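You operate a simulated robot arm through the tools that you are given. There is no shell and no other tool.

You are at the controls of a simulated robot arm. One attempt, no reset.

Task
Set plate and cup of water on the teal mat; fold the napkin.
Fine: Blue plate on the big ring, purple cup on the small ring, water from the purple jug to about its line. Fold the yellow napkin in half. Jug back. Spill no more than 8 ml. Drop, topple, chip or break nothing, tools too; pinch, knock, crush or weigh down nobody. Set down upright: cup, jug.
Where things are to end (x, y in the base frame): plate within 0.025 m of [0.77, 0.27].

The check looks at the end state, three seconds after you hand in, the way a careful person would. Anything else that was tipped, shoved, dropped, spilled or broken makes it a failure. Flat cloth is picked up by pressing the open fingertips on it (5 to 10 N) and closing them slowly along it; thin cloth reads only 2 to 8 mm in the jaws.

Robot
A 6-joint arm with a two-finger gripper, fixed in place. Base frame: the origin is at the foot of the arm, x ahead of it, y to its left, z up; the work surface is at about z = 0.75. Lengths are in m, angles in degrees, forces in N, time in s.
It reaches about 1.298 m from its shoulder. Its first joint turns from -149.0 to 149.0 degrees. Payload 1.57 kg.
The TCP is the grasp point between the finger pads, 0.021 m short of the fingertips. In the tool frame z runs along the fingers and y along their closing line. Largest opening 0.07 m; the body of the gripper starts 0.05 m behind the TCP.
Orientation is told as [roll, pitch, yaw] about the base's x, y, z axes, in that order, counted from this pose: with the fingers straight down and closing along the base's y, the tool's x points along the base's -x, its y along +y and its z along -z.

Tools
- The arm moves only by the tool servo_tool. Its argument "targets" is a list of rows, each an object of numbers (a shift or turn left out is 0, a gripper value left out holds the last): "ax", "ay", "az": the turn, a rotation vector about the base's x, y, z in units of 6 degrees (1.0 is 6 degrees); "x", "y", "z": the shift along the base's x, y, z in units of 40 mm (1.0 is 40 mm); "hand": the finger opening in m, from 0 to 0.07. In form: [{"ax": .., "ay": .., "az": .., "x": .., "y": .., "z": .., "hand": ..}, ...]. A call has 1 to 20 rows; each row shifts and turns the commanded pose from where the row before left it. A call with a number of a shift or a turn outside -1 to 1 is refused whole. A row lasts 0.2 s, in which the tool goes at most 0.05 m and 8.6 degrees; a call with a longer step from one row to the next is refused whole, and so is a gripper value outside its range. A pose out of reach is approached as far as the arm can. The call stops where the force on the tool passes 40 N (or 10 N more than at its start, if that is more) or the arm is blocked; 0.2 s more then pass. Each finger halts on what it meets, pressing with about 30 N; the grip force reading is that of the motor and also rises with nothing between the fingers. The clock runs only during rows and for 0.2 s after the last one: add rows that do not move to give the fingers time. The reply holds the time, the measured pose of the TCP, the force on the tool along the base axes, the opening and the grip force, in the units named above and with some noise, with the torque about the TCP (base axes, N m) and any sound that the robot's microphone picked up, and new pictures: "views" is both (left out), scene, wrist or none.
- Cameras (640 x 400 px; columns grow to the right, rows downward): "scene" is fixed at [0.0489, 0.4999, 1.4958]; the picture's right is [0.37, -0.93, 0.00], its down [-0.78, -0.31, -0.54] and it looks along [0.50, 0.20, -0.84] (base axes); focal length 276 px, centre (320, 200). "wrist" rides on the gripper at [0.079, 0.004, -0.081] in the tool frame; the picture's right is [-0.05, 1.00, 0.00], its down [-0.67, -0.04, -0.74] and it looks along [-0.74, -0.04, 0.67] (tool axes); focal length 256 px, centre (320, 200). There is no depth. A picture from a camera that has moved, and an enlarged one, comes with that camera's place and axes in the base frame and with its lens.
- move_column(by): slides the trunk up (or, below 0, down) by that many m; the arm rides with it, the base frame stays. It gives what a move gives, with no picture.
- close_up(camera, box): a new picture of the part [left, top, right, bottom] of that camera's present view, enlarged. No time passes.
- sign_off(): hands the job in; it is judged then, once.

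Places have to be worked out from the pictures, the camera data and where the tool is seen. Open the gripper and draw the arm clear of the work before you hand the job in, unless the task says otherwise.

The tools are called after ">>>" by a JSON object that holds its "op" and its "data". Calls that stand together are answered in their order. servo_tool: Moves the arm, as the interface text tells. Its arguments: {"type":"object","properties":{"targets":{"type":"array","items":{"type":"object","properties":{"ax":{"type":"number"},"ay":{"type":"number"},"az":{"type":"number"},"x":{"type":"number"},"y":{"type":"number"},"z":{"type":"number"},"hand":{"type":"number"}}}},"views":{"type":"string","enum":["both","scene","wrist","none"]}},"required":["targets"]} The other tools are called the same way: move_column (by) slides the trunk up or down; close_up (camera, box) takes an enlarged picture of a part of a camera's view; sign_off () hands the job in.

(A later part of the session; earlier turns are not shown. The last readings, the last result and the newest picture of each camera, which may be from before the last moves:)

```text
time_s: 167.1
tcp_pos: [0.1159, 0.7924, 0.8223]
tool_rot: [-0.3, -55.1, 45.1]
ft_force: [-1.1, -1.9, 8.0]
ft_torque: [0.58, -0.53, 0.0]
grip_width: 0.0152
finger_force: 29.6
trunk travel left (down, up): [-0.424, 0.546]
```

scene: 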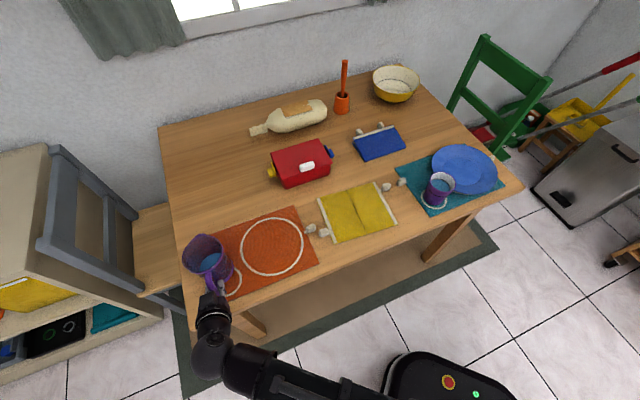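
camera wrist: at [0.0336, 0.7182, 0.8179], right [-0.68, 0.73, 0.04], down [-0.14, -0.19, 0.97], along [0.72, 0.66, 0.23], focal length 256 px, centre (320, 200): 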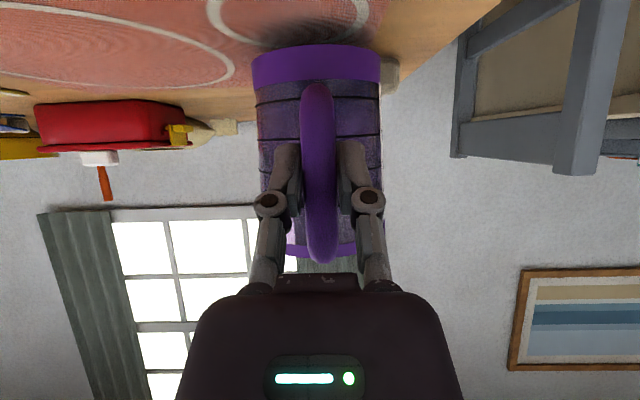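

Contact made (reaction ~8 N at the spout-side edge). I'll open so it settles upright.

>>> {"op": "servo_tool", "data": {"targets": [{"hand": 0.018}, {"hand": 0.022}, {"hand": 0.03}, {"hand": 0.045}, {"hand": 0.05}, {}]}}

>>> {"op": "close_up", "data": {"camera": "wrist", "box": [200, 20, 440, 200]}}

>>> {"op": "close_up", "data": {"camera": "scene", "box": [165, 225, 265, 315]}}

```text
time_s: 168.4
tcp_pos: [0.1152, 0.7933, 0.8213]
tool_rot: [-0.3, -55.1, 45.1]
ft_force: [0.1, -0.2, -0.1]
ft_torque: [-0.01, -0.04, -0.01]
grip_width: 0.0499
finger_force: 0.0
trunk travel left (down, up): [-0.424, 0.546]
camera wrist: at [0.0336, 0.718, 0.804], right [-0.68, 0.73, 0.04], down [-0.14, -0.19, 0.97], along [0.72, 0.66, 0.23], focal length 256 px, centre (320, 200)
```

scene: 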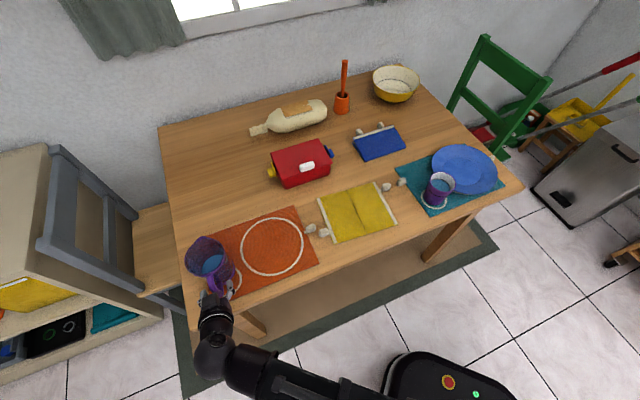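
wrist: 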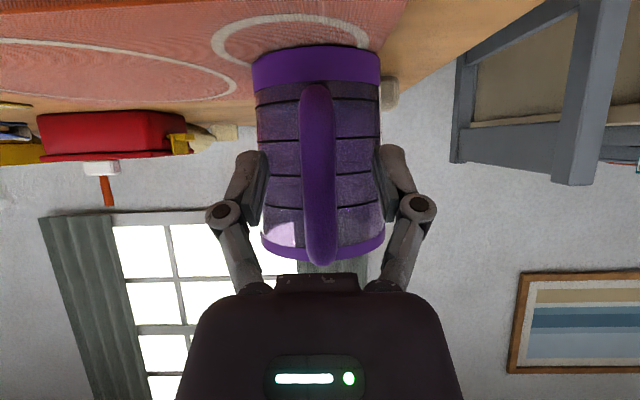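

```text
2.22 times, centred on (320, 110) of wrist
camera zoom: at [0.0336, 0.718, 0.804], right [-0.68, 0.73, 0.04], down [-0.14, -0.19, 0.97], along [0.72, 0.66, 0.23], focal length 569 px, centre (320, 400)
```

zoom: 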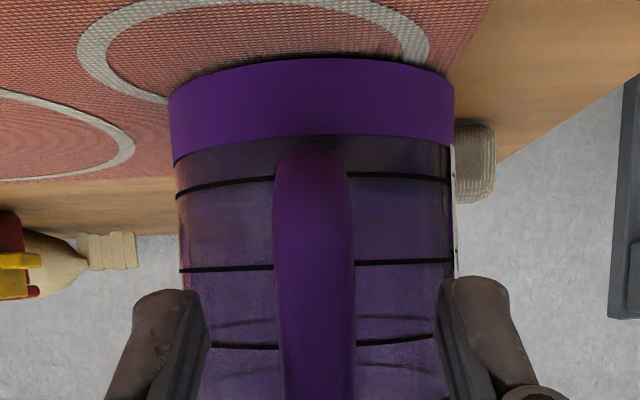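

```text
4.44 times, centred on (215, 270) of scene
camera zoom: at [0.0489, 0.4999, 1.4958], right [0.37, -0.93, 0.0], down [-0.78, -0.31, -0.54], along [0.5, 0.2, -0.84], focal length 1224 px, centre (787, -111)
```

zoom: 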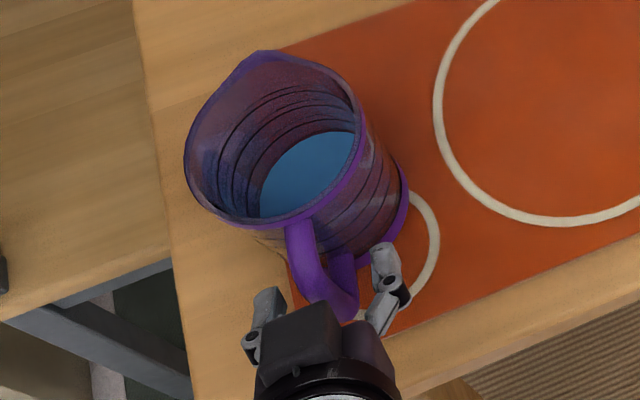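

The jug is back exactly where it stood, upright. I'll back off the handle, rise, and swing the tool to fingers-down at yaw −45° above the napkin's left knob for a closer look.

>>> {"op": "servo_tool", "data": {"targets": [{"x": -0.3, "y": -0.3}, {"x": -0.5, "y": -0.5}, {"x": -0.5, "y": -0.5}, {"x": -0.5, "y": -0.5}, {}], "views": "none"}}

>>> {"op": "move_column", "data": {"by": 0.2}}

>>> {"op": "servo_tool", "data": {"targets": [{"ax": -0.65, "ay": 0.65, "x": 0.2}, {"ax": -0.65, "ay": 0.65, "x": 0.4}, {"ax": -0.65, "ay": 0.65, "x": 0.5}, {"ax": -0.65, "ay": 0.65, "x": 0.5}, {"ax": -0.65, "ay": 0.65, "x": 0.5}, {"ax": -0.65, "ay": 0.65, "x": 0.5}, {"ax": -0.65, "ay": 0.65, "x": 0.5}, {"ax": -0.65, "ay": 0.65, "x": 0.5}, {"ax": -0.65, "ay": 0.65, "x": 0.5}, {"ax": -0.632, "ay": 0.632, "x": 0.5}, {}]}}

```text
time_s: 169.7
tcp_pos: [0.044, 0.7232, 0.8223]
tool_rot: [-0.2, -55.1, 45.2]
ft_force: [-0.2, -0.2, 1.0]
ft_torque: [0.02, 0.01, 0.01]
grip_width: 0.0498
finger_force: 0.0
trunk travel left (down, up): [-0.424, 0.546]
```

```text
time_s: 171.8
tcp_pos: [0.0445, 0.7217, 1.0217]
tool_rot: [-0.3, -55.2, 45.2]
ft_force: [0.1, 0.0, -1.4]
ft_torque: [0.03, 0.0, 0.03]
grip_width: 0.0502
finger_force: 0.1
trunk travel left (down, up): [-0.624, 0.346]
```

```text
time_s: 174.2
tcp_pos: [0.2284, 0.7192, 0.9421]
tool_rot: [-0.2, -0.2, 45.1]
ft_force: [0.8, -0.8, -0.5]
ft_torque: [0.0, 0.02, -0.01]
grip_width: 0.0497
finger_force: 0.0
out of reach, approached as far as the arm can: row 1, 2, 3, 4, 5, 6, 7, 8, 9
trunk travel left (down, up): [-0.624, 0.346]
camera wrist: at [0.1688, 0.6686, 1.0241], right [-0.67, 0.74, 0.0], down [0.49, 0.45, 0.75], along [0.56, 0.5, -0.67], focal length 256 px, centre (320, 200)
```

scene: 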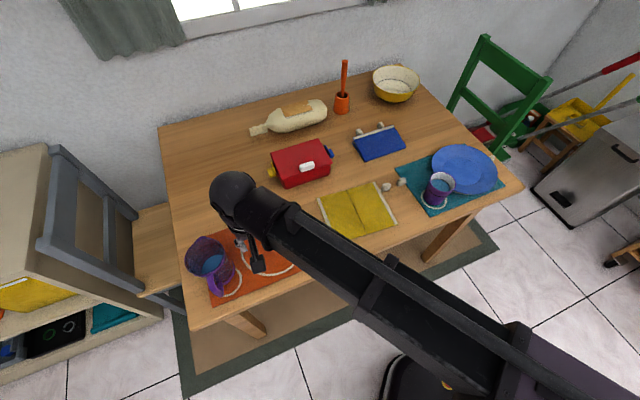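
wrist: 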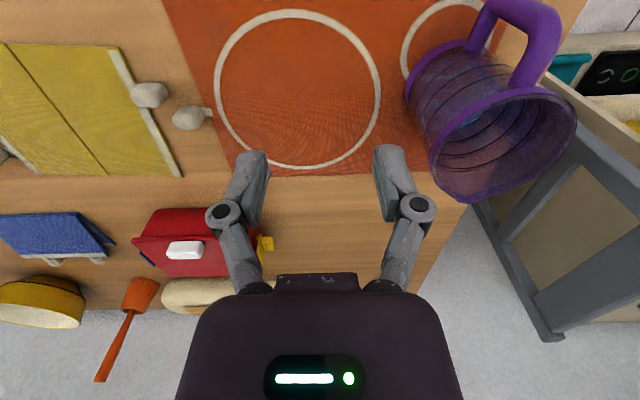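

I have a good overview: jug, knobs and napkin are undisturbed. I'll turn to yaw −45° and go above the napkin's left knob.

>>> {"op": "servo_tool", "data": {"targets": [{"az": -1, "x": 0.25, "y": -0.15}, {"az": -1, "x": 0.25, "y": -0.15}, {"az": -1, "x": 0.25, "y": -0.15}, {"az": -1, "x": 0.25, "y": -0.15}, {"az": -1, "x": 0.25, "y": -0.15}, {"az": -1, "x": 0.25, "y": -0.15}, {"az": -1, "x": 0.25, "y": -0.15}, {"az": -1, "x": 0.25, "y": -0.15}, {"az": -1, "x": 0.25, "y": -0.15}, {"az": -1, "x": 0.25, "y": -0.15}, {"az": -1, "x": 0.25, "y": -0.15}, {"az": -1, "x": 0.25, "y": -0.15}, {"az": -1, "x": 0.25, "y": -0.15}, {"az": -1, "x": 0.25, "y": -0.15}, {"az": -1, "x": 0.25, "y": -0.15}, {}]}}

>>> {"op": "close_up", "data": {"camera": "wrist", "box": [160, 0, 480, 200]}}

```text
time_s: 177.6
tcp_pos: [0.3781, 0.6324, 0.9428]
tool_rot: [-0.2, -0.1, -45.0]
ft_force: [0.0, 0.3, 0.2]
ft_torque: [0.01, 0.0, -0.01]
grip_width: 0.05
finger_force: 0.1
trunk travel left (down, up): [-0.624, 0.346]
camera wrist: at [0.3259, 0.6934, 1.024], right [0.74, 0.67, 0.0], down [0.45, -0.49, 0.75], along [0.5, -0.56, -0.67], focal length 256 px, centre (320, 200)
```

scene: 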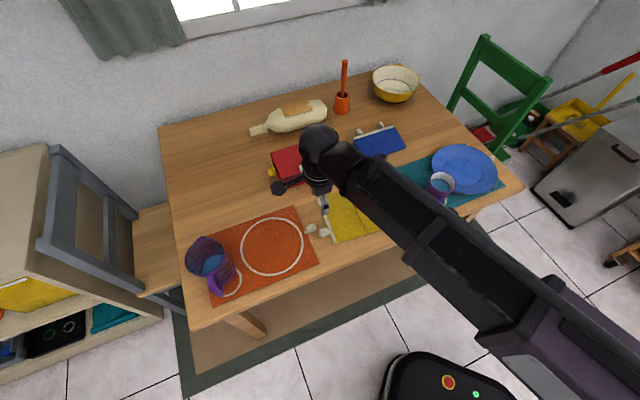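
wrist: 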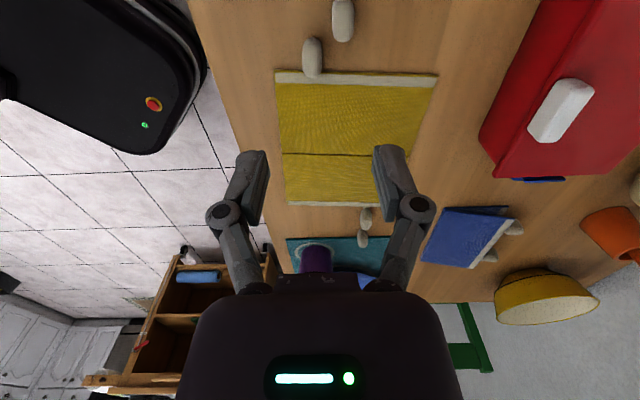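

```text
2.00 times, centred on (320, 100) of wrist
camera zoom: at [0.3259, 0.6934, 1.024], right [0.74, 0.67, 0.0], down [0.45, -0.49, 0.75], along [0.5, -0.56, -0.67], focal length 512 px, centre (320, 400)
```

zoom: 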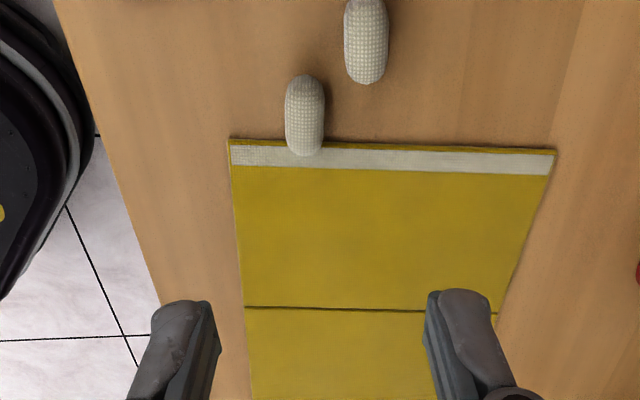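

The napkin is turned slightly (hem direction ≈40°). Its half width is 0.10 m and the left knob is about 19×35 mm at (0.381, 0.623). I'll align the closing line with the hem, narrow the opening to 36 mm to avoid the neighbouring orange knob, and descend toward the knob.

>>> {"op": "servo_tool", "data": {"targets": [{"az": -0.385, "x": 0.065, "y": -0.16, "hand": 0.036}, {"az": -0.385, "x": 0.065, "y": -0.16}, {}], "views": "none"}}

>>> {"op": "move_column", "data": {"by": -0.12}}

>>> {"op": "servo_tool", "data": {"targets": [{}], "views": "wrist"}}

>>> {"op": "close_up", "data": {"camera": "wrist", "box": [200, 40, 440, 220]}}

```text
time_s: 178.4
tcp_pos: [0.3828, 0.6201, 0.9426]
tool_rot: [-0.2, -0.2, -49.5]
ft_force: [0.3, -0.6, 1.0]
ft_torque: [0.0, 0.0, -0.03]
grip_width: 0.0358
finger_force: 0.0
trunk travel left (down, up): [-0.624, 0.346]
```

```text
time_s: 179.9
tcp_pos: [0.3837, 0.6202, 0.8224]
tool_rot: [-0.2, -0.3, -49.6]
ft_force: [0.2, -0.1, -0.3]
ft_torque: [-0.04, 0.01, -0.02]
grip_width: 0.0362
finger_force: 0.0
trunk travel left (down, up): [-0.504, 0.466]
```

```text
time_s: 180.3
tcp_pos: [0.3823, 0.6191, 0.822]
tool_rot: [-0.3, -0.3, -49.6]
ft_force: [1.4, -0.1, -0.4]
ft_torque: [0.0, 0.0, -0.01]
grip_width: 0.0359
finger_force: 0.0
trunk travel left (down, up): [-0.504, 0.466]
camera wrist: at [0.3344, 0.685, 0.904], right [0.79, 0.61, 0.0], down [0.41, -0.53, 0.75], along [0.45, -0.59, -0.66], focal length 256 px, centre (320, 200)
```

wrist: 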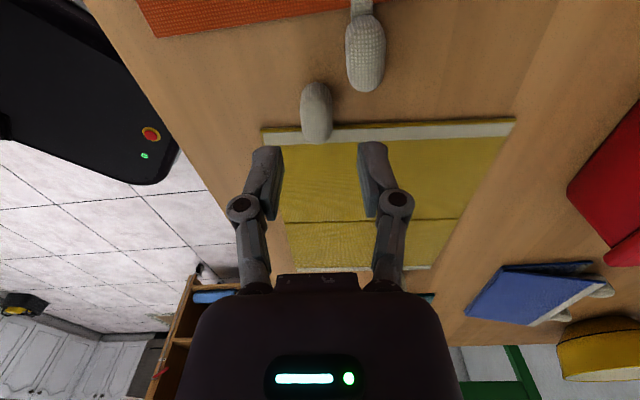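

```text
2.22 times, centred on (320, 130) of wrist
camera zoom: at [0.3344, 0.685, 0.904], right [0.79, 0.61, 0.0], down [0.41, -0.53, 0.75], along [0.45, -0.59, -0.66], focal length 569 px, centre (320, 356)
```

zoom: 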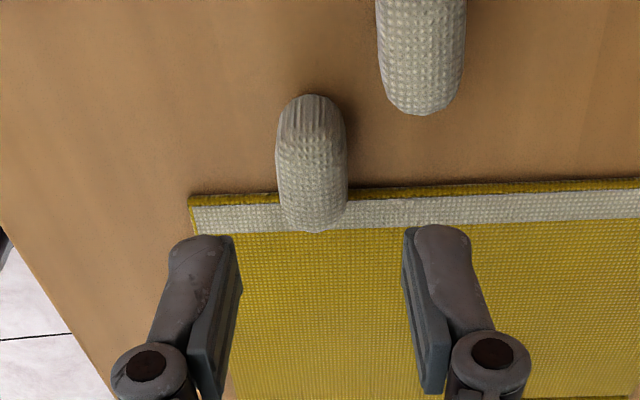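

The knob is centred beneath the TCP with the neighbouring knob clear of the right finger by ~7 mm. I'll descend until the fingertips are just above the table.

>>> {"op": "move_column", "data": {"by": -0.035}}

>>> {"op": "move_column", "data": {"by": -0.012}}

>>> {"op": "close_up", "data": {"camera": "wrist", "box": [200, 60, 440, 240]}}

```text
time_s: 181.1
tcp_pos: [0.3821, 0.6202, 0.7872]
tool_rot: [-0.1, -0.2, -49.5]
ft_force: [0.3, -0.2, -0.2]
ft_torque: [0.03, 0.01, -0.03]
grip_width: 0.036
finger_force: 0.1
trunk travel left (down, up): [-0.469, 0.501]
```

```text
time_s: 181.7
tcp_pos: [0.3822, 0.6202, 0.7756]
tool_rot: [-0.3, -0.3, -49.7]
ft_force: [0.0, 0.3, 0.3]
ft_torque: [0.02, 0.02, -0.01]
grip_width: 0.0358
finger_force: 0.1
trunk travel left (down, up): [-0.457, 0.513]
```

```text
2.22 times, centred on (320, 150) of wrist
camera zoom: at [0.3344, 0.6849, 0.857], right [0.79, 0.61, 0.0], down [0.41, -0.53, 0.75], along [0.45, -0.59, -0.66], focal length 569 px, centre (320, 311)
```

zoom: 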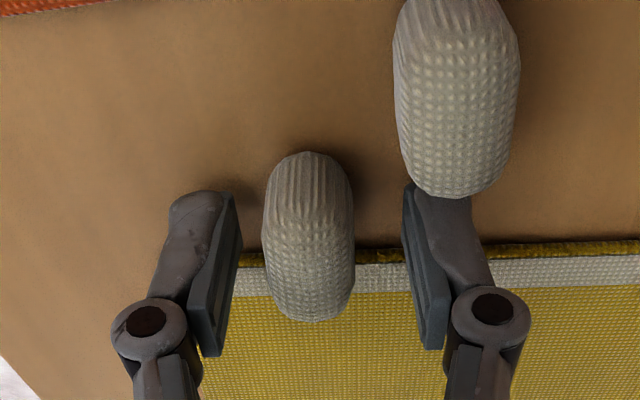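

The knob sits between the fingertips, ~2.5 mm off centre, with no contact. I'll correct that and close gently on it.

>>> {"op": "servo_tool", "data": {"targets": [{"x": -0.048, "y": -0.04}, {"hand": 0.028}, {"hand": 0.022}, {"hand": 0.018}, {"hand": 0.014}, {"hand": 0.0}, {}, {}], "views": "wrist"}}

>>> {"op": "close_up", "data": {"camera": "wrist", "box": [200, 60, 440, 240]}}

```text
time_s: 183.5
tcp_pos: [0.3801, 0.6189, 0.7746]
tool_rot: [-0.1, -0.2, -49.6]
ft_force: [0.2, -0.8, -0.1]
ft_torque: [0.04, -0.02, -0.05]
grip_width: 0.017
finger_force: 29.9
trunk travel left (down, up): [-0.457, 0.513]
camera wrist: at [0.332, 0.6839, 0.857], right [0.79, 0.61, 0.0], down [0.41, -0.53, 0.75], along [0.45, -0.59, -0.66], focal length 256 px, centre (320, 200)
```

wrist: 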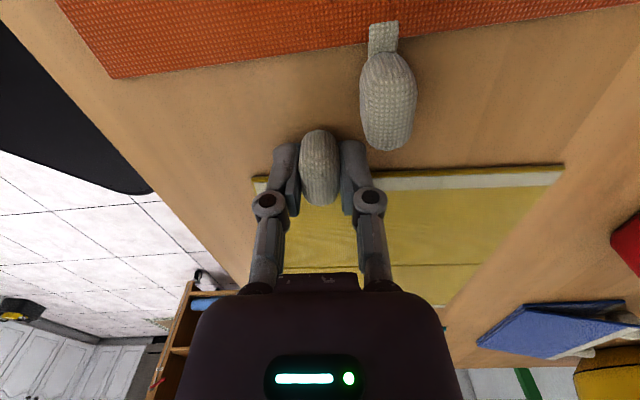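

```text
2.22 times, centred on (320, 150) of wrist
camera zoom: at [0.332, 0.6839, 0.857], right [0.79, 0.61, 0.0], down [0.41, -0.53, 0.75], along [0.45, -0.59, -0.66], focal length 569 px, centre (320, 311)
```

zoom: 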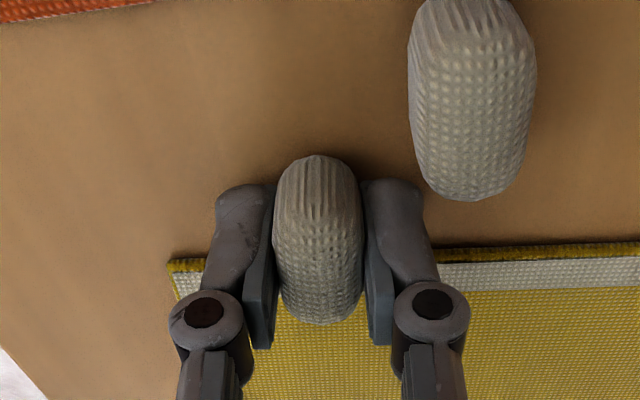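

The knob is gripped (17 mm). I'll lift 12 mm and see how the hem responds.

>>> {"op": "move_column", "data": {"by": 0.015}}

>>> {"op": "servo_tool", "data": {"targets": [{}]}}

>>> {"op": "close_up", "data": {"camera": "wrist", "box": [180, 60, 500, 260]}}

>>> {"op": "close_up", "data": {"camera": "scene", "box": [295, 165, 415, 255]}}

```text
time_s: 184.1
tcp_pos: [0.38, 0.619, 0.7889]
tool_rot: [-0.2, -0.2, -49.6]
ft_force: [-0.4, 0.5, -0.4]
ft_torque: [0.04, 0.05, -0.01]
grip_width: 0.0166
finger_force: 30.1
trunk travel left (down, up): [-0.472, 0.498]
```

```text
time_s: 184.5
tcp_pos: [0.3796, 0.6195, 0.7897]
tool_rot: [-0.2, -0.2, -49.6]
ft_force: [-0.5, 0.6, 0.5]
ft_torque: [0.04, 0.05, 0.01]
grip_width: 0.0169
finger_force: 29.5
trunk travel left (down, up): [-0.472, 0.498]
camera wrist: at [0.332, 0.6839, 0.872], right [0.79, 0.61, 0.0], down [0.41, -0.53, 0.75], along [0.45, -0.59, -0.66], focal length 256 px, centre (320, 200)
```

scene: 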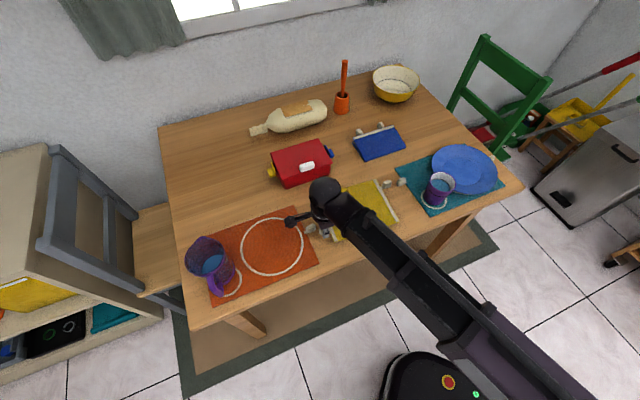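
wrist: 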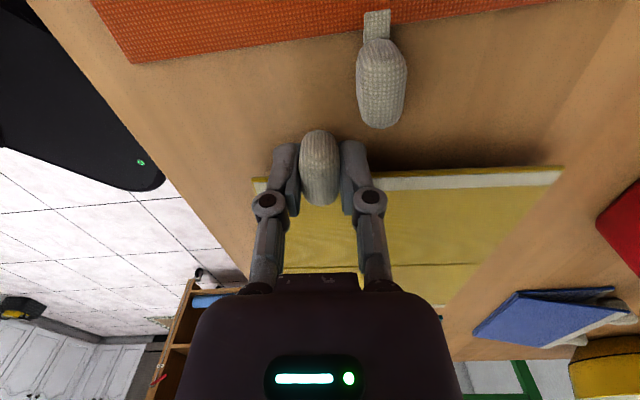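

```text
2.00 times, centred on (340, 160) of wrist
camera zoom: at [0.332, 0.6839, 0.872], right [0.79, 0.61, 0.0], down [0.41, -0.53, 0.75], along [0.45, -0.59, -0.66], focal length 512 px, centre (280, 280)
```

zoom: 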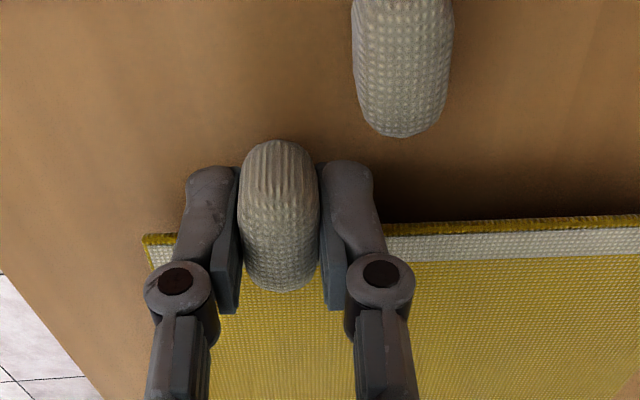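

```text
4.44 times, centred on (355, 210) of scene
camera zoom: at [0.0489, 0.4999, 1.4958], right [0.37, -0.93, 0.0], down [-0.78, -0.31, -0.54], along [0.5, 0.2, -0.84], focal length 1224 px, centre (164, 156)
```

zoom: 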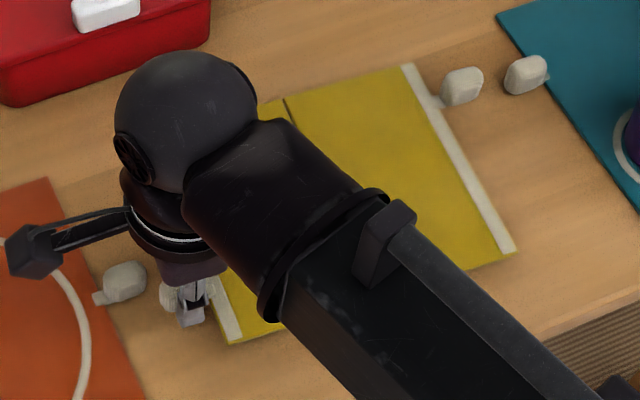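

The whole hem rises evenly, so this is a stiff panel hinged at the crease, with the load only a fraction of a newton. I'll follow the hinge arc in small steps: up by trunk, across by servo.

>>> {"op": "servo_tool", "data": {"targets": [{"x": 0.05, "y": -0.06}, {}], "views": "none"}}

>>> {"op": "move_column", "data": {"by": 0.017}}

>>> {"op": "servo_tool", "data": {"targets": [{"x": 0.09, "y": -0.105}, {}], "views": "wrist"}}

>>> {"op": "close_up", "data": {"camera": "wrist", "box": [180, 60, 500, 260]}}

>>> {"op": "close_up", "data": {"camera": "scene", "box": [295, 165, 415, 255]}}

```text
time_s: 185.1
tcp_pos: [0.3824, 0.6162, 0.7903]
tool_rot: [-0.3, -0.2, -49.5]
ft_force: [-0.6, 0.5, -0.5]
ft_torque: [0.06, 0.03, -0.01]
grip_width: 0.0168
finger_force: 29.5
trunk travel left (down, up): [-0.472, 0.498]
```

```text
time_s: 185.8
tcp_pos: [0.381, 0.6157, 0.8076]
tool_rot: [-0.2, -0.2, -49.6]
ft_force: [0.1, -0.1, -0.5]
ft_torque: [0.04, 0.04, -0.03]
grip_width: 0.0167
finger_force: 29.7
trunk travel left (down, up): [-0.489, 0.481]
```

```text
time_s: 186.4
tcp_pos: [0.3853, 0.6112, 0.8076]
tool_rot: [-0.2, -0.2, -49.5]
ft_force: [0.5, 0.0, -0.2]
ft_torque: [0.03, 0.04, 0.03]
grip_width: 0.0169
finger_force: 30.1
trunk travel left (down, up): [-0.489, 0.481]
camera wrist: at [0.3373, 0.6766, 0.889], right [0.79, 0.61, 0.0], down [0.41, -0.53, 0.75], along [0.45, -0.59, -0.67], focal length 256 px, centre (320, 200)
```

wrist: 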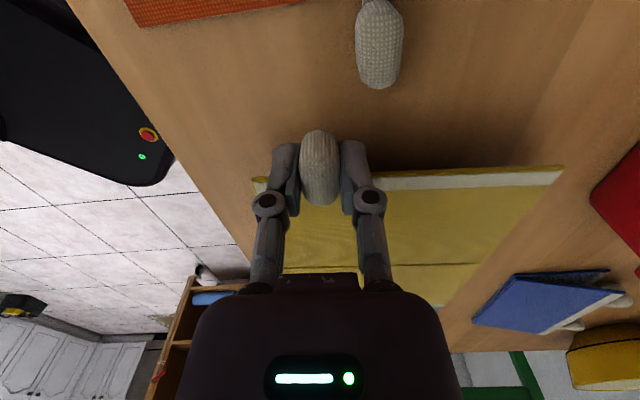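

```text
2.00 times, centred on (340, 160) of wrist
camera zoom: at [0.3373, 0.6766, 0.889], right [0.79, 0.61, 0.0], down [0.41, -0.53, 0.75], along [0.45, -0.59, -0.67], focal length 512 px, centre (280, 280)
```

zoom: 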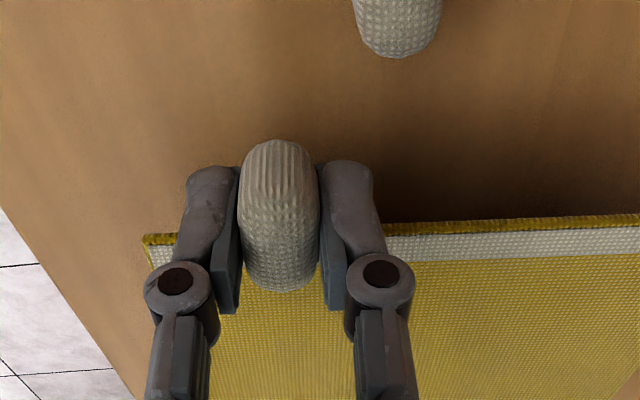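

```text
4.44 times, centred on (355, 210) of scene
camera zoom: at [0.0489, 0.4999, 1.4958], right [0.37, -0.93, 0.0], down [-0.78, -0.31, -0.54], along [0.5, 0.2, -0.84], focal length 1224 px, centre (164, 156)
```

zoom: 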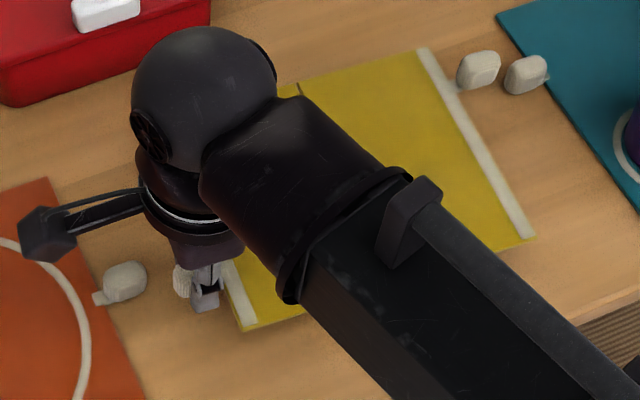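

Both panels rose together: the hinge won't bend backward and the knob is held too tightly to pivot, so the napkin lifted flat. I'll set it back down exactly where it was, then try a light grip so the knob can pivot between the fingers.

>>> {"op": "servo_tool", "data": {"targets": [{"x": -0.065, "y": 0.095}, {"x": -0.065, "y": 0.095}, {}], "views": "none"}}

>>> {"op": "move_column", "data": {"by": -0.029}}

>>> {"op": "move_column", "data": {"by": -0.003}}

>>> {"op": "servo_tool", "data": {"targets": [{"hand": 0.0165}, {}], "views": "none"}}

>>> {"op": "servo_tool", "data": {"targets": [{"hand": 0.0168}, {}], "views": "scene"}}

```text
time_s: 187.2
tcp_pos: [0.3808, 0.6197, 0.8072]
tool_rot: [-0.2, -0.2, -49.6]
ft_force: [-0.4, 0.3, 0.1]
ft_torque: [0.07, 0.07, 0.01]
grip_width: 0.0169
finger_force: 30.2
trunk travel left (down, up): [-0.489, 0.481]
```

```text
time_s: 187.9
tcp_pos: [0.3802, 0.6192, 0.778]
tool_rot: [-0.3, -0.3, -49.5]
ft_force: [0.6, -0.4, -1.2]
ft_torque: [0.02, 0.04, -0.01]
grip_width: 0.0167
finger_force: 30.1
trunk travel left (down, up): [-0.46, 0.51]
```

```text
time_s: 188.4
tcp_pos: [0.3806, 0.6195, 0.7762]
tool_rot: [-0.2, -0.2, -49.6]
ft_force: [0.3, 0.0, 1.0]
ft_torque: [-0.12, -0.13, 0.02]
grip_width: 0.017
finger_force: 30.1
trunk travel left (down, up): [-0.457, 0.513]
```

```text
time_s: 189.0
tcp_pos: [0.3799, 0.6201, 0.7748]
tool_rot: [-0.2, -0.1, -49.5]
ft_force: [0.0, 0.5, 0.0]
ft_torque: [-0.02, 0.03, -0.01]
grip_width: 0.0176
finger_force: 0.6
trunk travel left (down, up): [-0.457, 0.513]
```

```text
time_s: 189.6
tcp_pos: [0.3797, 0.6207, 0.7747]
tool_rot: [-0.2, -0.2, -49.6]
ft_force: [1.6, -0.5, 0.5]
ft_torque: [0.01, 0.03, 0.01]
grip_width: 0.0175
finger_force: 0.6
trunk travel left (down, up): [-0.457, 0.513]
```

scene: 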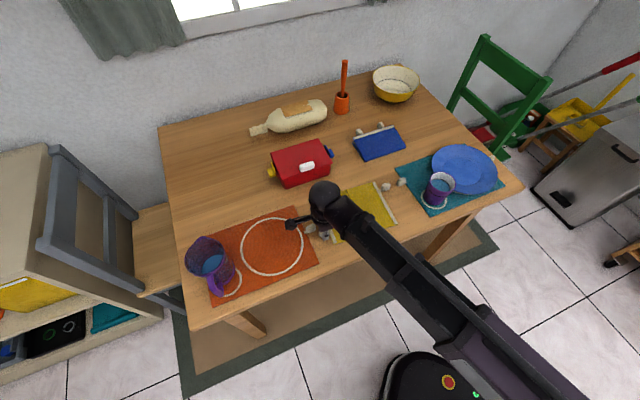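

At a light command the fingers press with only 0.6 N. I'll try slightly tighter settings to find about 2–3 N.

>>> {"op": "servo_tool", "data": {"targets": [{"hand": 0.015}, {}], "views": "none"}}

>>> {"op": "servo_tool", "data": {"targets": [{"hand": 0.0135}, {}], "views": "none"}}

>>> {"op": "servo_tool", "data": {"targets": [{"hand": 0.012}, {}], "views": "none"}}

```text
time_s: 190.2
tcp_pos: [0.3812, 0.6195, 0.775]
tool_rot: [-0.1, -0.3, -49.6]
ft_force: [0.3, -0.4, 0.5]
ft_torque: [0.0, -0.03, 0.01]
grip_width: 0.0168
finger_force: 30.0
trunk travel left (down, up): [-0.457, 0.513]
```

```text
time_s: 190.8
tcp_pos: [0.3799, 0.6188, 0.7751]
tool_rot: [-0.2, -0.2, -49.6]
ft_force: [0.5, -0.6, 0.3]
ft_torque: [0.0, 0.0, 0.02]
grip_width: 0.0168
finger_force: 29.4
trunk travel left (down, up): [-0.457, 0.513]
```

```text
time_s: 191.4
tcp_pos: [0.3801, 0.6186, 0.7746]
tool_rot: [-0.2, -0.2, -49.5]
ft_force: [1.1, 0.3, 0.5]
ft_torque: [0.01, -0.07, 0.02]
grip_width: 0.0168
finger_force: 30.4
trunk travel left (down, up): [-0.457, 0.513]
```

The grip jumps to full force somewhere between 16.5 and 15 mm. I'll re-open slightly and probe 16.2 and 15.9 mm.

>>> {"op": "servo_tool", "data": {"targets": [{"hand": 0.0165}, {}, {}], "views": "none"}}

>>> {"op": "servo_tool", "data": {"targets": [{"hand": 0.0161}, {}, {}], "views": "none"}}

>>> {"op": "servo_tool", "data": {"targets": [{"hand": 0.0158}, {}, {}], "views": "none"}}

```text
time_s: 192.2
tcp_pos: [0.3807, 0.6194, 0.7747]
tool_rot: [-0.3, -0.2, -49.6]
ft_force: [0.4, -0.1, -0.8]
ft_torque: [-0.01, 0.03, 0.02]
grip_width: 0.0174
finger_force: 6.8
trunk travel left (down, up): [-0.457, 0.513]
```

```text
time_s: 193.0
tcp_pos: [0.3808, 0.6195, 0.7763]
tool_rot: [-0.1, -0.2, -49.6]
ft_force: [-0.7, -0.6, 0.4]
ft_torque: [-0.01, -0.03, -0.03]
grip_width: 0.0173
finger_force: 0.8
trunk travel left (down, up): [-0.457, 0.513]
```

```text
time_s: 193.8
tcp_pos: [0.3804, 0.6196, 0.7751]
tool_rot: [-0.2, -0.2, -49.6]
ft_force: [1.1, 0.5, 0.2]
ft_torque: [0.0, -0.02, 0.01]
grip_width: 0.0172
finger_force: 0.8
trunk travel left (down, up): [-0.457, 0.513]
```

About 0.8 N at 15.8 mm. I'll try a small 10 mm lift with this light hold and check whether the hem follows while the other half stays down.

>>> {"op": "move_column", "data": {"by": 0.012}}

>>> {"op": "servo_tool", "data": {"targets": [{}], "views": "wrist"}}

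>>> {"op": "close_up", "data": {"camera": "wrist", "box": [180, 60, 500, 260]}}

>>> {"op": "close_up", "data": {"camera": "scene", "box": [295, 165, 415, 255]}}

```text
time_s: 194.4
tcp_pos: [0.3798, 0.6194, 0.7864]
tool_rot: [-0.2, -0.2, -49.6]
ft_force: [-0.1, 0.7, -0.4]
ft_torque: [-0.01, 0.06, 0.03]
grip_width: 0.0173
finger_force: 22.2
trunk travel left (down, up): [-0.469, 0.501]
```

```text
time_s: 194.8
tcp_pos: [0.3788, 0.6205, 0.7885]
tool_rot: [-0.3, -0.2, -49.5]
ft_force: [0.3, 0.5, 0.9]
ft_torque: [0.02, 0.02, 0.04]
grip_width: 0.0173
finger_force: 7.0
trunk travel left (down, up): [-0.469, 0.501]
camera wrist: at [0.3319, 0.6846, 0.869], right [0.79, 0.61, 0.0], down [0.41, -0.53, 0.75], along [0.45, -0.59, -0.66], focal length 256 px, centre (320, 200)
```

wrist: 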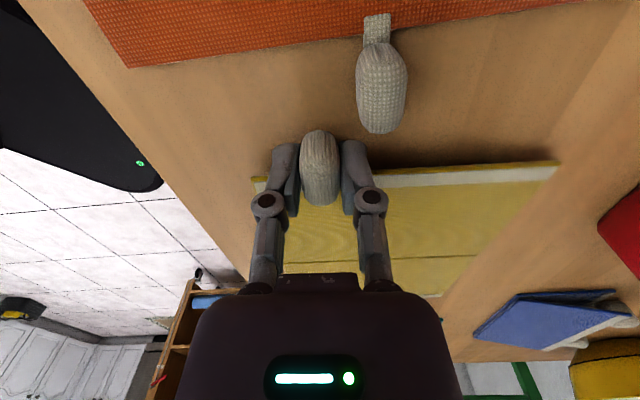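

```text
2.00 times, centred on (340, 160) of wrist
camera zoom: at [0.3319, 0.6846, 0.869], right [0.79, 0.61, 0.0], down [0.41, -0.53, 0.75], along [0.45, -0.59, -0.66], focal length 512 px, centre (280, 280)
```

zoom: 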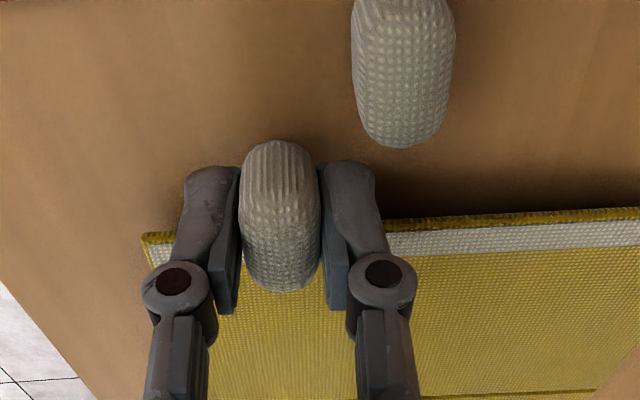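

```text
4.44 times, centred on (355, 210) of scene
camera zoom: at [0.0489, 0.4999, 1.4958], right [0.37, -0.93, 0.0], down [-0.78, -0.31, -0.54], along [0.5, 0.2, -0.84], focal length 1224 px, centre (164, 156)
```

zoom: 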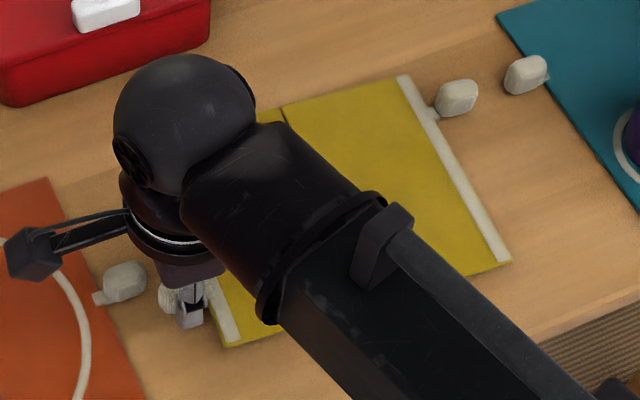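

With the light hold, the hem rises while the right half stays on the table: the right knob is at its original pixel. The knob pivots, so I'll continue along the arc in small steps.

>>> {"op": "servo_tool", "data": {"targets": [{"x": 0.055, "y": -0.065}, {}], "views": "none"}}

>>> {"op": "move_column", "data": {"by": 0.015}}

>>> {"op": "servo_tool", "data": {"targets": [{"x": 0.1, "y": -0.115}, {}], "views": "wrist"}}

>>> {"op": "close_up", "data": {"camera": "wrist", "box": [180, 60, 500, 260]}}

>>> {"op": "close_up", "data": {"camera": "scene", "box": [295, 165, 415, 255]}}

```text
time_s: 195.4
tcp_pos: [0.3827, 0.6178, 0.7865]
tool_rot: [-0.2, -0.2, -49.5]
ft_force: [-0.8, -0.1, -0.2]
ft_torque: [0.04, 0.03, -0.02]
grip_width: 0.0172
finger_force: 22.5
trunk travel left (down, up): [-0.469, 0.501]
```

```text
time_s: 196.1
tcp_pos: [0.3828, 0.6173, 0.803]
tool_rot: [-0.2, -0.2, -49.6]
ft_force: [0.8, 0.9, -1.0]
ft_torque: [0.05, 0.02, 0.0]
grip_width: 0.0177
finger_force: 7.3
trunk travel left (down, up): [-0.484, 0.486]
```

```text
time_s: 196.7
tcp_pos: [0.3874, 0.6139, 0.802]
tool_rot: [-0.2, -0.1, -49.6]
ft_force: [-0.3, 0.1, -0.8]
ft_torque: [0.0, 0.06, 0.02]
grip_width: 0.0173
finger_force: 22.8
trunk travel left (down, up): [-0.484, 0.486]
camera wrist: at [0.3387, 0.6778, 0.884], right [0.79, 0.61, 0.0], down [0.41, -0.53, 0.75], along [0.45, -0.59, -0.67], focal length 256 px, centre (320, 200)
```

wrist: 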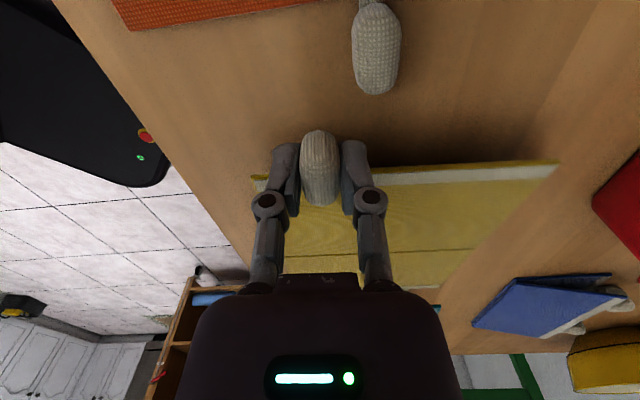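

```text
2.00 times, centred on (340, 160) of wrist
camera zoom: at [0.3387, 0.6778, 0.884], right [0.79, 0.61, 0.0], down [0.41, -0.53, 0.75], along [0.45, -0.59, -0.67], focal length 512 px, centre (280, 280)
```

zoom: 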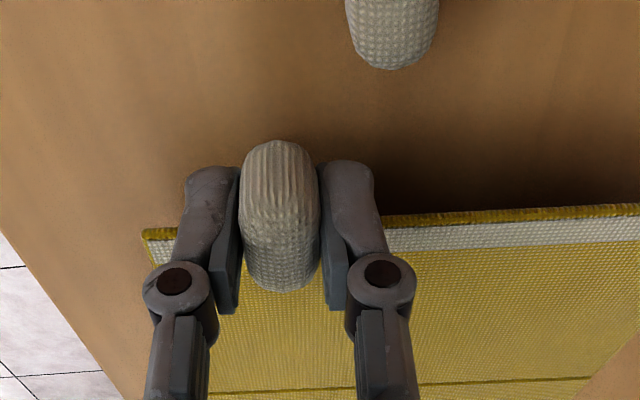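

```text
4.44 times, centred on (355, 210) of scene
camera zoom: at [0.0489, 0.4999, 1.4958], right [0.37, -0.93, 0.0], down [-0.78, -0.31, -0.54], along [0.5, 0.2, -0.84], focal length 1224 px, centre (164, 156)
```

zoom: 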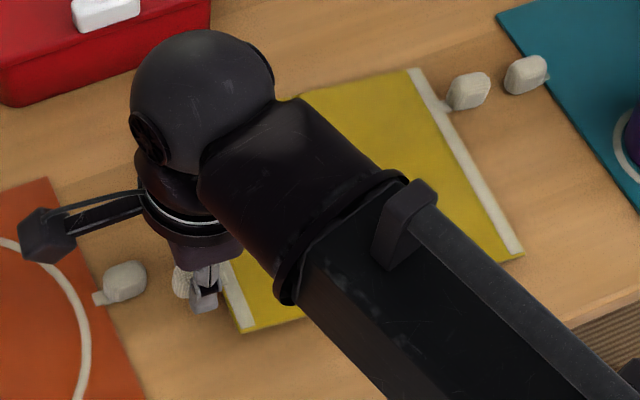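

The right side slid instead of the crease bending: the hinge has some stiffness, so the panel must be turned positively about the crease. I'll put it back in place and grip firmly. Then I'll rotate the tool about the crease line while following the arc, so the table holds the other half flat.

>>> {"op": "servo_tool", "data": {"targets": [{"x": -0.09, "y": 0.066}, {"x": -0.09, "y": 0.066}, {}], "views": "none"}}

>>> {"op": "move_column", "data": {"by": -0.027}}

>>> {"op": "servo_tool", "data": {"targets": [{"hand": 0.03}, {}, {}]}}

>>> {"op": "close_up", "data": {"camera": "wrist", "box": [180, 60, 500, 260]}}

>>> {"op": "close_up", "data": {"camera": "scene", "box": [295, 165, 415, 255]}}

```text
time_s: 197.5
tcp_pos: [0.3804, 0.6176, 0.8017]
tool_rot: [-0.2, -0.2, -49.6]
ft_force: [-1.4, -0.2, 0.0]
ft_torque: [0.03, 0.01, -0.01]
grip_width: 0.0171
finger_force: 30.2
trunk travel left (down, up): [-0.484, 0.486]
```

```text
time_s: 198.2
tcp_pos: [0.3788, 0.6174, 0.7749]
tool_rot: [-0.2, -0.2, -49.5]
ft_force: [-0.5, -0.2, -0.1]
ft_torque: [0.01, 0.08, 0.01]
grip_width: 0.0177
finger_force: 7.2
trunk travel left (down, up): [-0.457, 0.513]
```

```text
time_s: 199.0
tcp_pos: [0.3805, 0.6182, 0.7755]
tool_rot: [-0.1, -0.2, -49.6]
ft_force: [-0.7, 0.4, -0.6]
ft_torque: [-0.02, 0.0, 0.03]
grip_width: 0.0302
finger_force: 0.1
trunk travel left (down, up): [-0.457, 0.513]
camera wrist: at [0.3319, 0.6827, 0.857], right [0.79, 0.61, 0.0], down [0.41, -0.53, 0.75], along [0.45, -0.59, -0.66], focal length 256 px, centre (320, 200)
```

scene: 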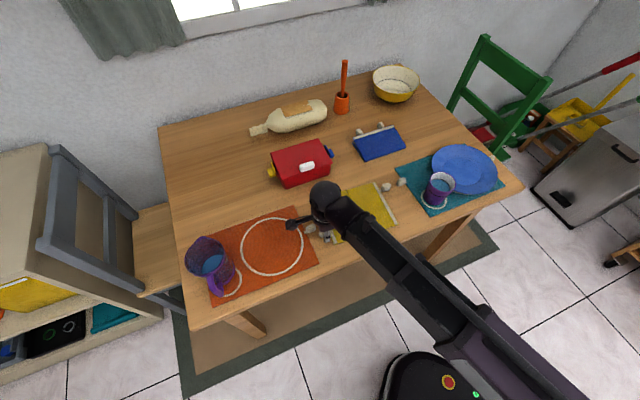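
wrist: 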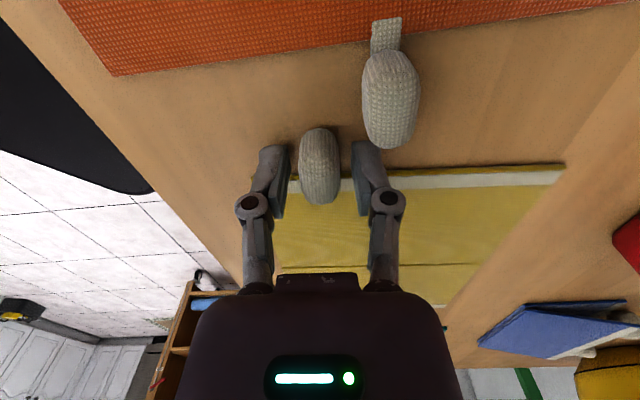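

```text
2.00 times, centred on (340, 160) of wrist
camera zoom: at [0.3319, 0.6827, 0.857], right [0.79, 0.61, 0.0], down [0.41, -0.53, 0.75], along [0.45, -0.59, -0.66], focal length 512 px, centre (280, 280)
```

zoom: 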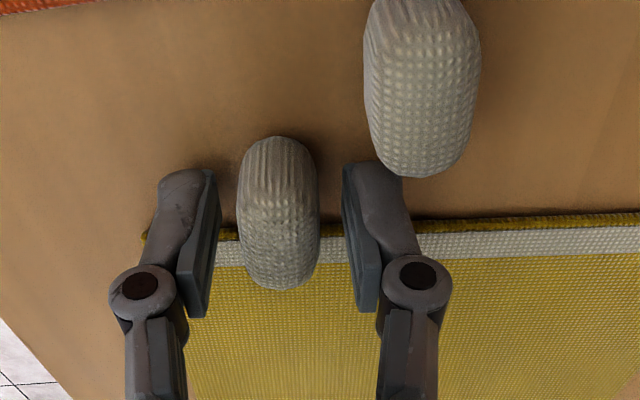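

```text
4.44 times, centred on (355, 210) of scene
camera zoom: at [0.0489, 0.4999, 1.4958], right [0.37, -0.93, 0.0], down [-0.78, -0.31, -0.54], along [0.5, 0.2, -0.84], focal length 1224 px, centre (164, 156)
```

zoom: 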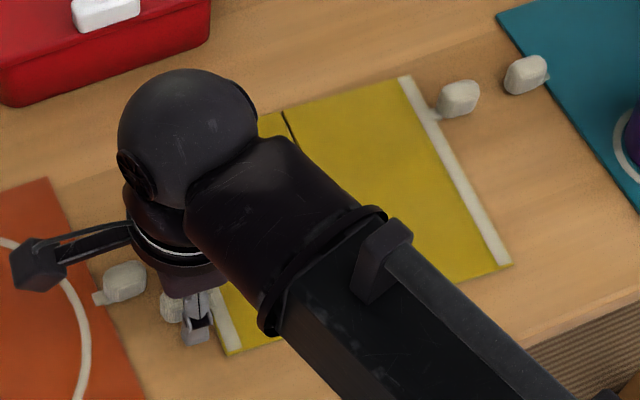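

The napkin is back where it was. To get a larger turning range, I'll first lean the gripper 25° outward with the fingers pointing slightly toward the napkin, still straddling the knob. Then I'll re-lower.

>>> {"op": "servo_tool", "data": {"targets": [{"ax": -0.634, "ay": -0.541, "x": -0.02, "y": 0.03}, {"ax": -0.634, "ay": -0.541, "x": -0.02, "y": 0.03}, {"ax": -0.634, "ay": -0.541, "x": -0.02, "y": 0.03}, {"ax": -0.634, "ay": -0.541, "x": -0.02, "y": 0.03}, {"ax": -0.634, "ay": -0.541, "x": -0.02, "y": 0.03}, {}]}}

>>> {"op": "close_up", "data": {"camera": "wrist", "box": [180, 60, 500, 260]}}

```text
time_s: 200.4
tcp_pos: [0.3743, 0.6249, 0.7943]
tool_rot: [-0.2, -25.2, -49.5]
ft_force: [-0.6, -0.1, -0.5]
ft_torque: [0.0, -0.01, 0.02]
grip_width: 0.03
finger_force: 0.1
out of reach, approached as far as the arm can: row 3, 4, 5
trunk travel left (down, up): [-0.457, 0.513]
camera wrist: at [0.3101, 0.7098, 0.8334], right [0.79, 0.61, 0.02], down [0.16, -0.24, 0.96], along [0.59, -0.76, -0.29], focal length 256 px, centre (320, 200)
```

scene: 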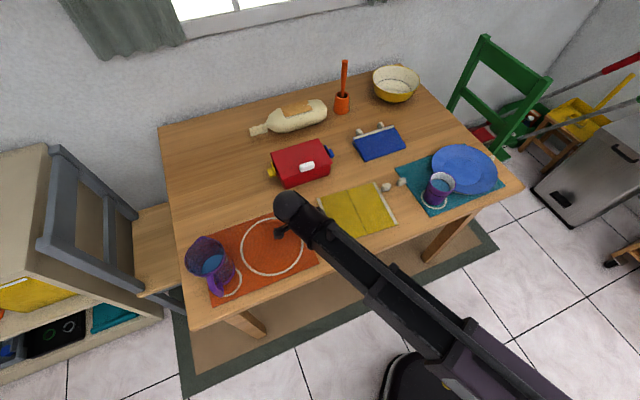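
wrist: 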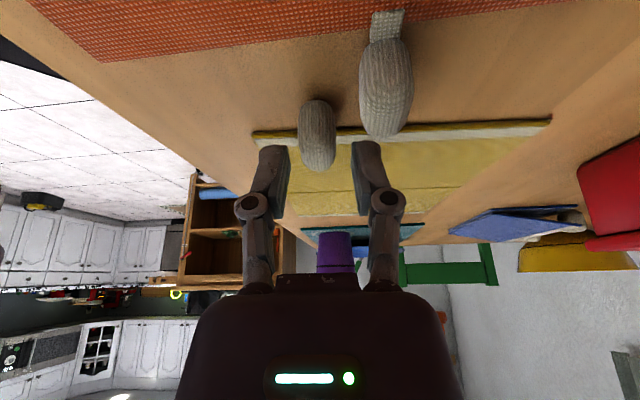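

```text
2.00 times, centred on (340, 160) of wrist
camera zoom: at [0.3101, 0.7098, 0.8334], right [0.79, 0.61, 0.02], down [0.16, -0.24, 0.96], along [0.59, -0.76, -0.29], focal length 512 px, centre (280, 280)
```

zoom: 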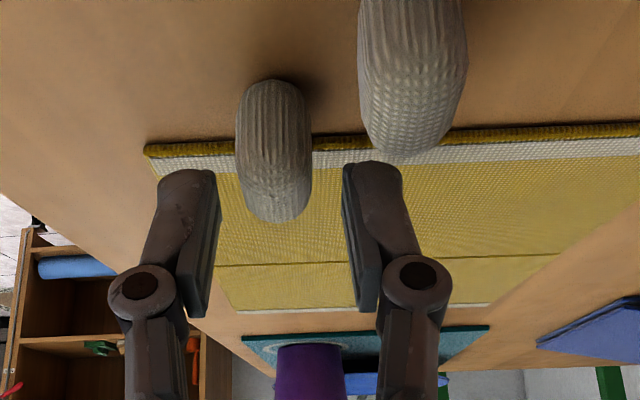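

Pitch in this direction works, but the opposite lean is limited to ~26°, as found with the jug. Turning the tool 180° about vertical gives me a range from −24° to +70° about the crease. I'll rise, straighten and make that turn.

>>> {"op": "move_column", "data": {"by": 0.1}}

>>> {"op": "servo_tool", "data": {"targets": [{"ax": 0.634, "ay": 0.541}, {"ax": 0.634, "ay": 0.541}, {"ax": 0.634, "ay": 0.541}, {"ax": 0.634, "ay": 0.541}, {"ax": 0.634, "ay": 0.541}, {"az": 1}, {"az": 1}, {"az": 1}, {"az": 1}, {"az": 1}, {"az": 1}, {"az": 1}, {"az": 1}, {"az": 1}, {"az": 1}, {"az": 1}, {"az": 1}, {"az": 1}, {"az": 1}, {"az": 1}], "views": "none"}}

>>> {"op": "servo_tool", "data": {"targets": [{"az": 1}, {"az": 1}, {"az": 1}, {"az": 1}, {"az": 1}, {"az": 1}, {"az": 1}, {"az": 1}, {"az": 1}, {"az": 1}, {"az": 1}, {"az": 1}, {"az": 1}, {"az": 1}, {"az": 1}, {}]}}

```text
time_s: 201.7
tcp_pos: [0.3757, 0.6245, 0.893]
tool_rot: [-0.1, -25.0, -49.7]
ft_force: [0.0, -0.1, -0.6]
ft_torque: [0.01, 0.0, 0.01]
grip_width: 0.0304
finger_force: 0.1
trunk travel left (down, up): [-0.557, 0.413]
```

```text
time_s: 205.9
tcp_pos: [0.3741, 0.6235, 0.8741]
tool_rot: [-0.2, -0.1, 40.5]
ft_force: [-0.3, 0.6, 0.9]
ft_torque: [0.0, 0.01, 0.0]
grip_width: 0.0303
finger_force: 0.2
out of reach, approached as far as the arm can: row 1, 2, 4
trunk travel left (down, up): [-0.557, 0.413]
```

```text
time_s: 209.3
tcp_pos: [0.3761, 0.6243, 0.875]
tool_rot: [-0.2, -0.1, 130.4]
ft_force: [0.9, 1.5, -0.7]
ft_torque: [0.02, -0.02, 0.0]
grip_width: 0.03
finger_force: 0.0
trunk travel left (down, up): [-0.557, 0.413]
camera wrist: at [0.4241, 0.5629, 0.957], right [-0.79, -0.61, 0.0], down [-0.41, 0.53, 0.75], along [-0.45, 0.59, -0.67], focal length 256 px, centre (320, 200)
```

scene: 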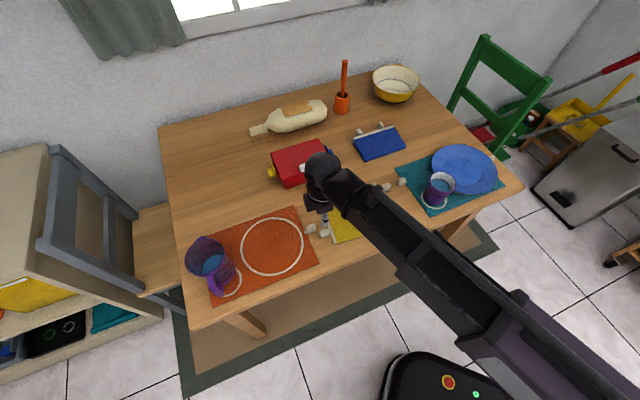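
wrist: 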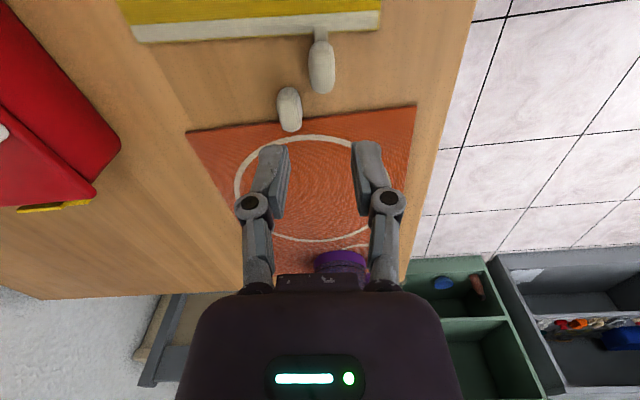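

The flip worked. Now I see the knob from the napkin side: it hangs on a short tab off the hem. I'll enlarge to measure it.

>>> {"op": "close_up", "data": {"camera": "wrist", "box": [220, 0, 420, 140]}}

```text
2.86 times, centred on (320, 70) of wrist
camera zoom: at [0.4241, 0.5629, 0.957], right [-0.79, -0.61, 0.0], down [-0.41, 0.53, 0.75], along [-0.45, 0.59, -0.67], focal length 731 px, centre (320, 571)
```

zoom: 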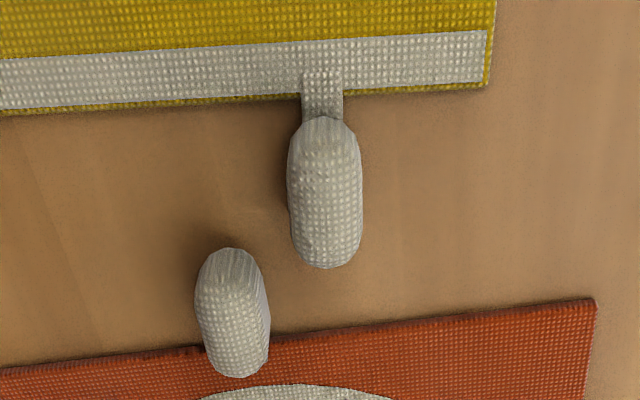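

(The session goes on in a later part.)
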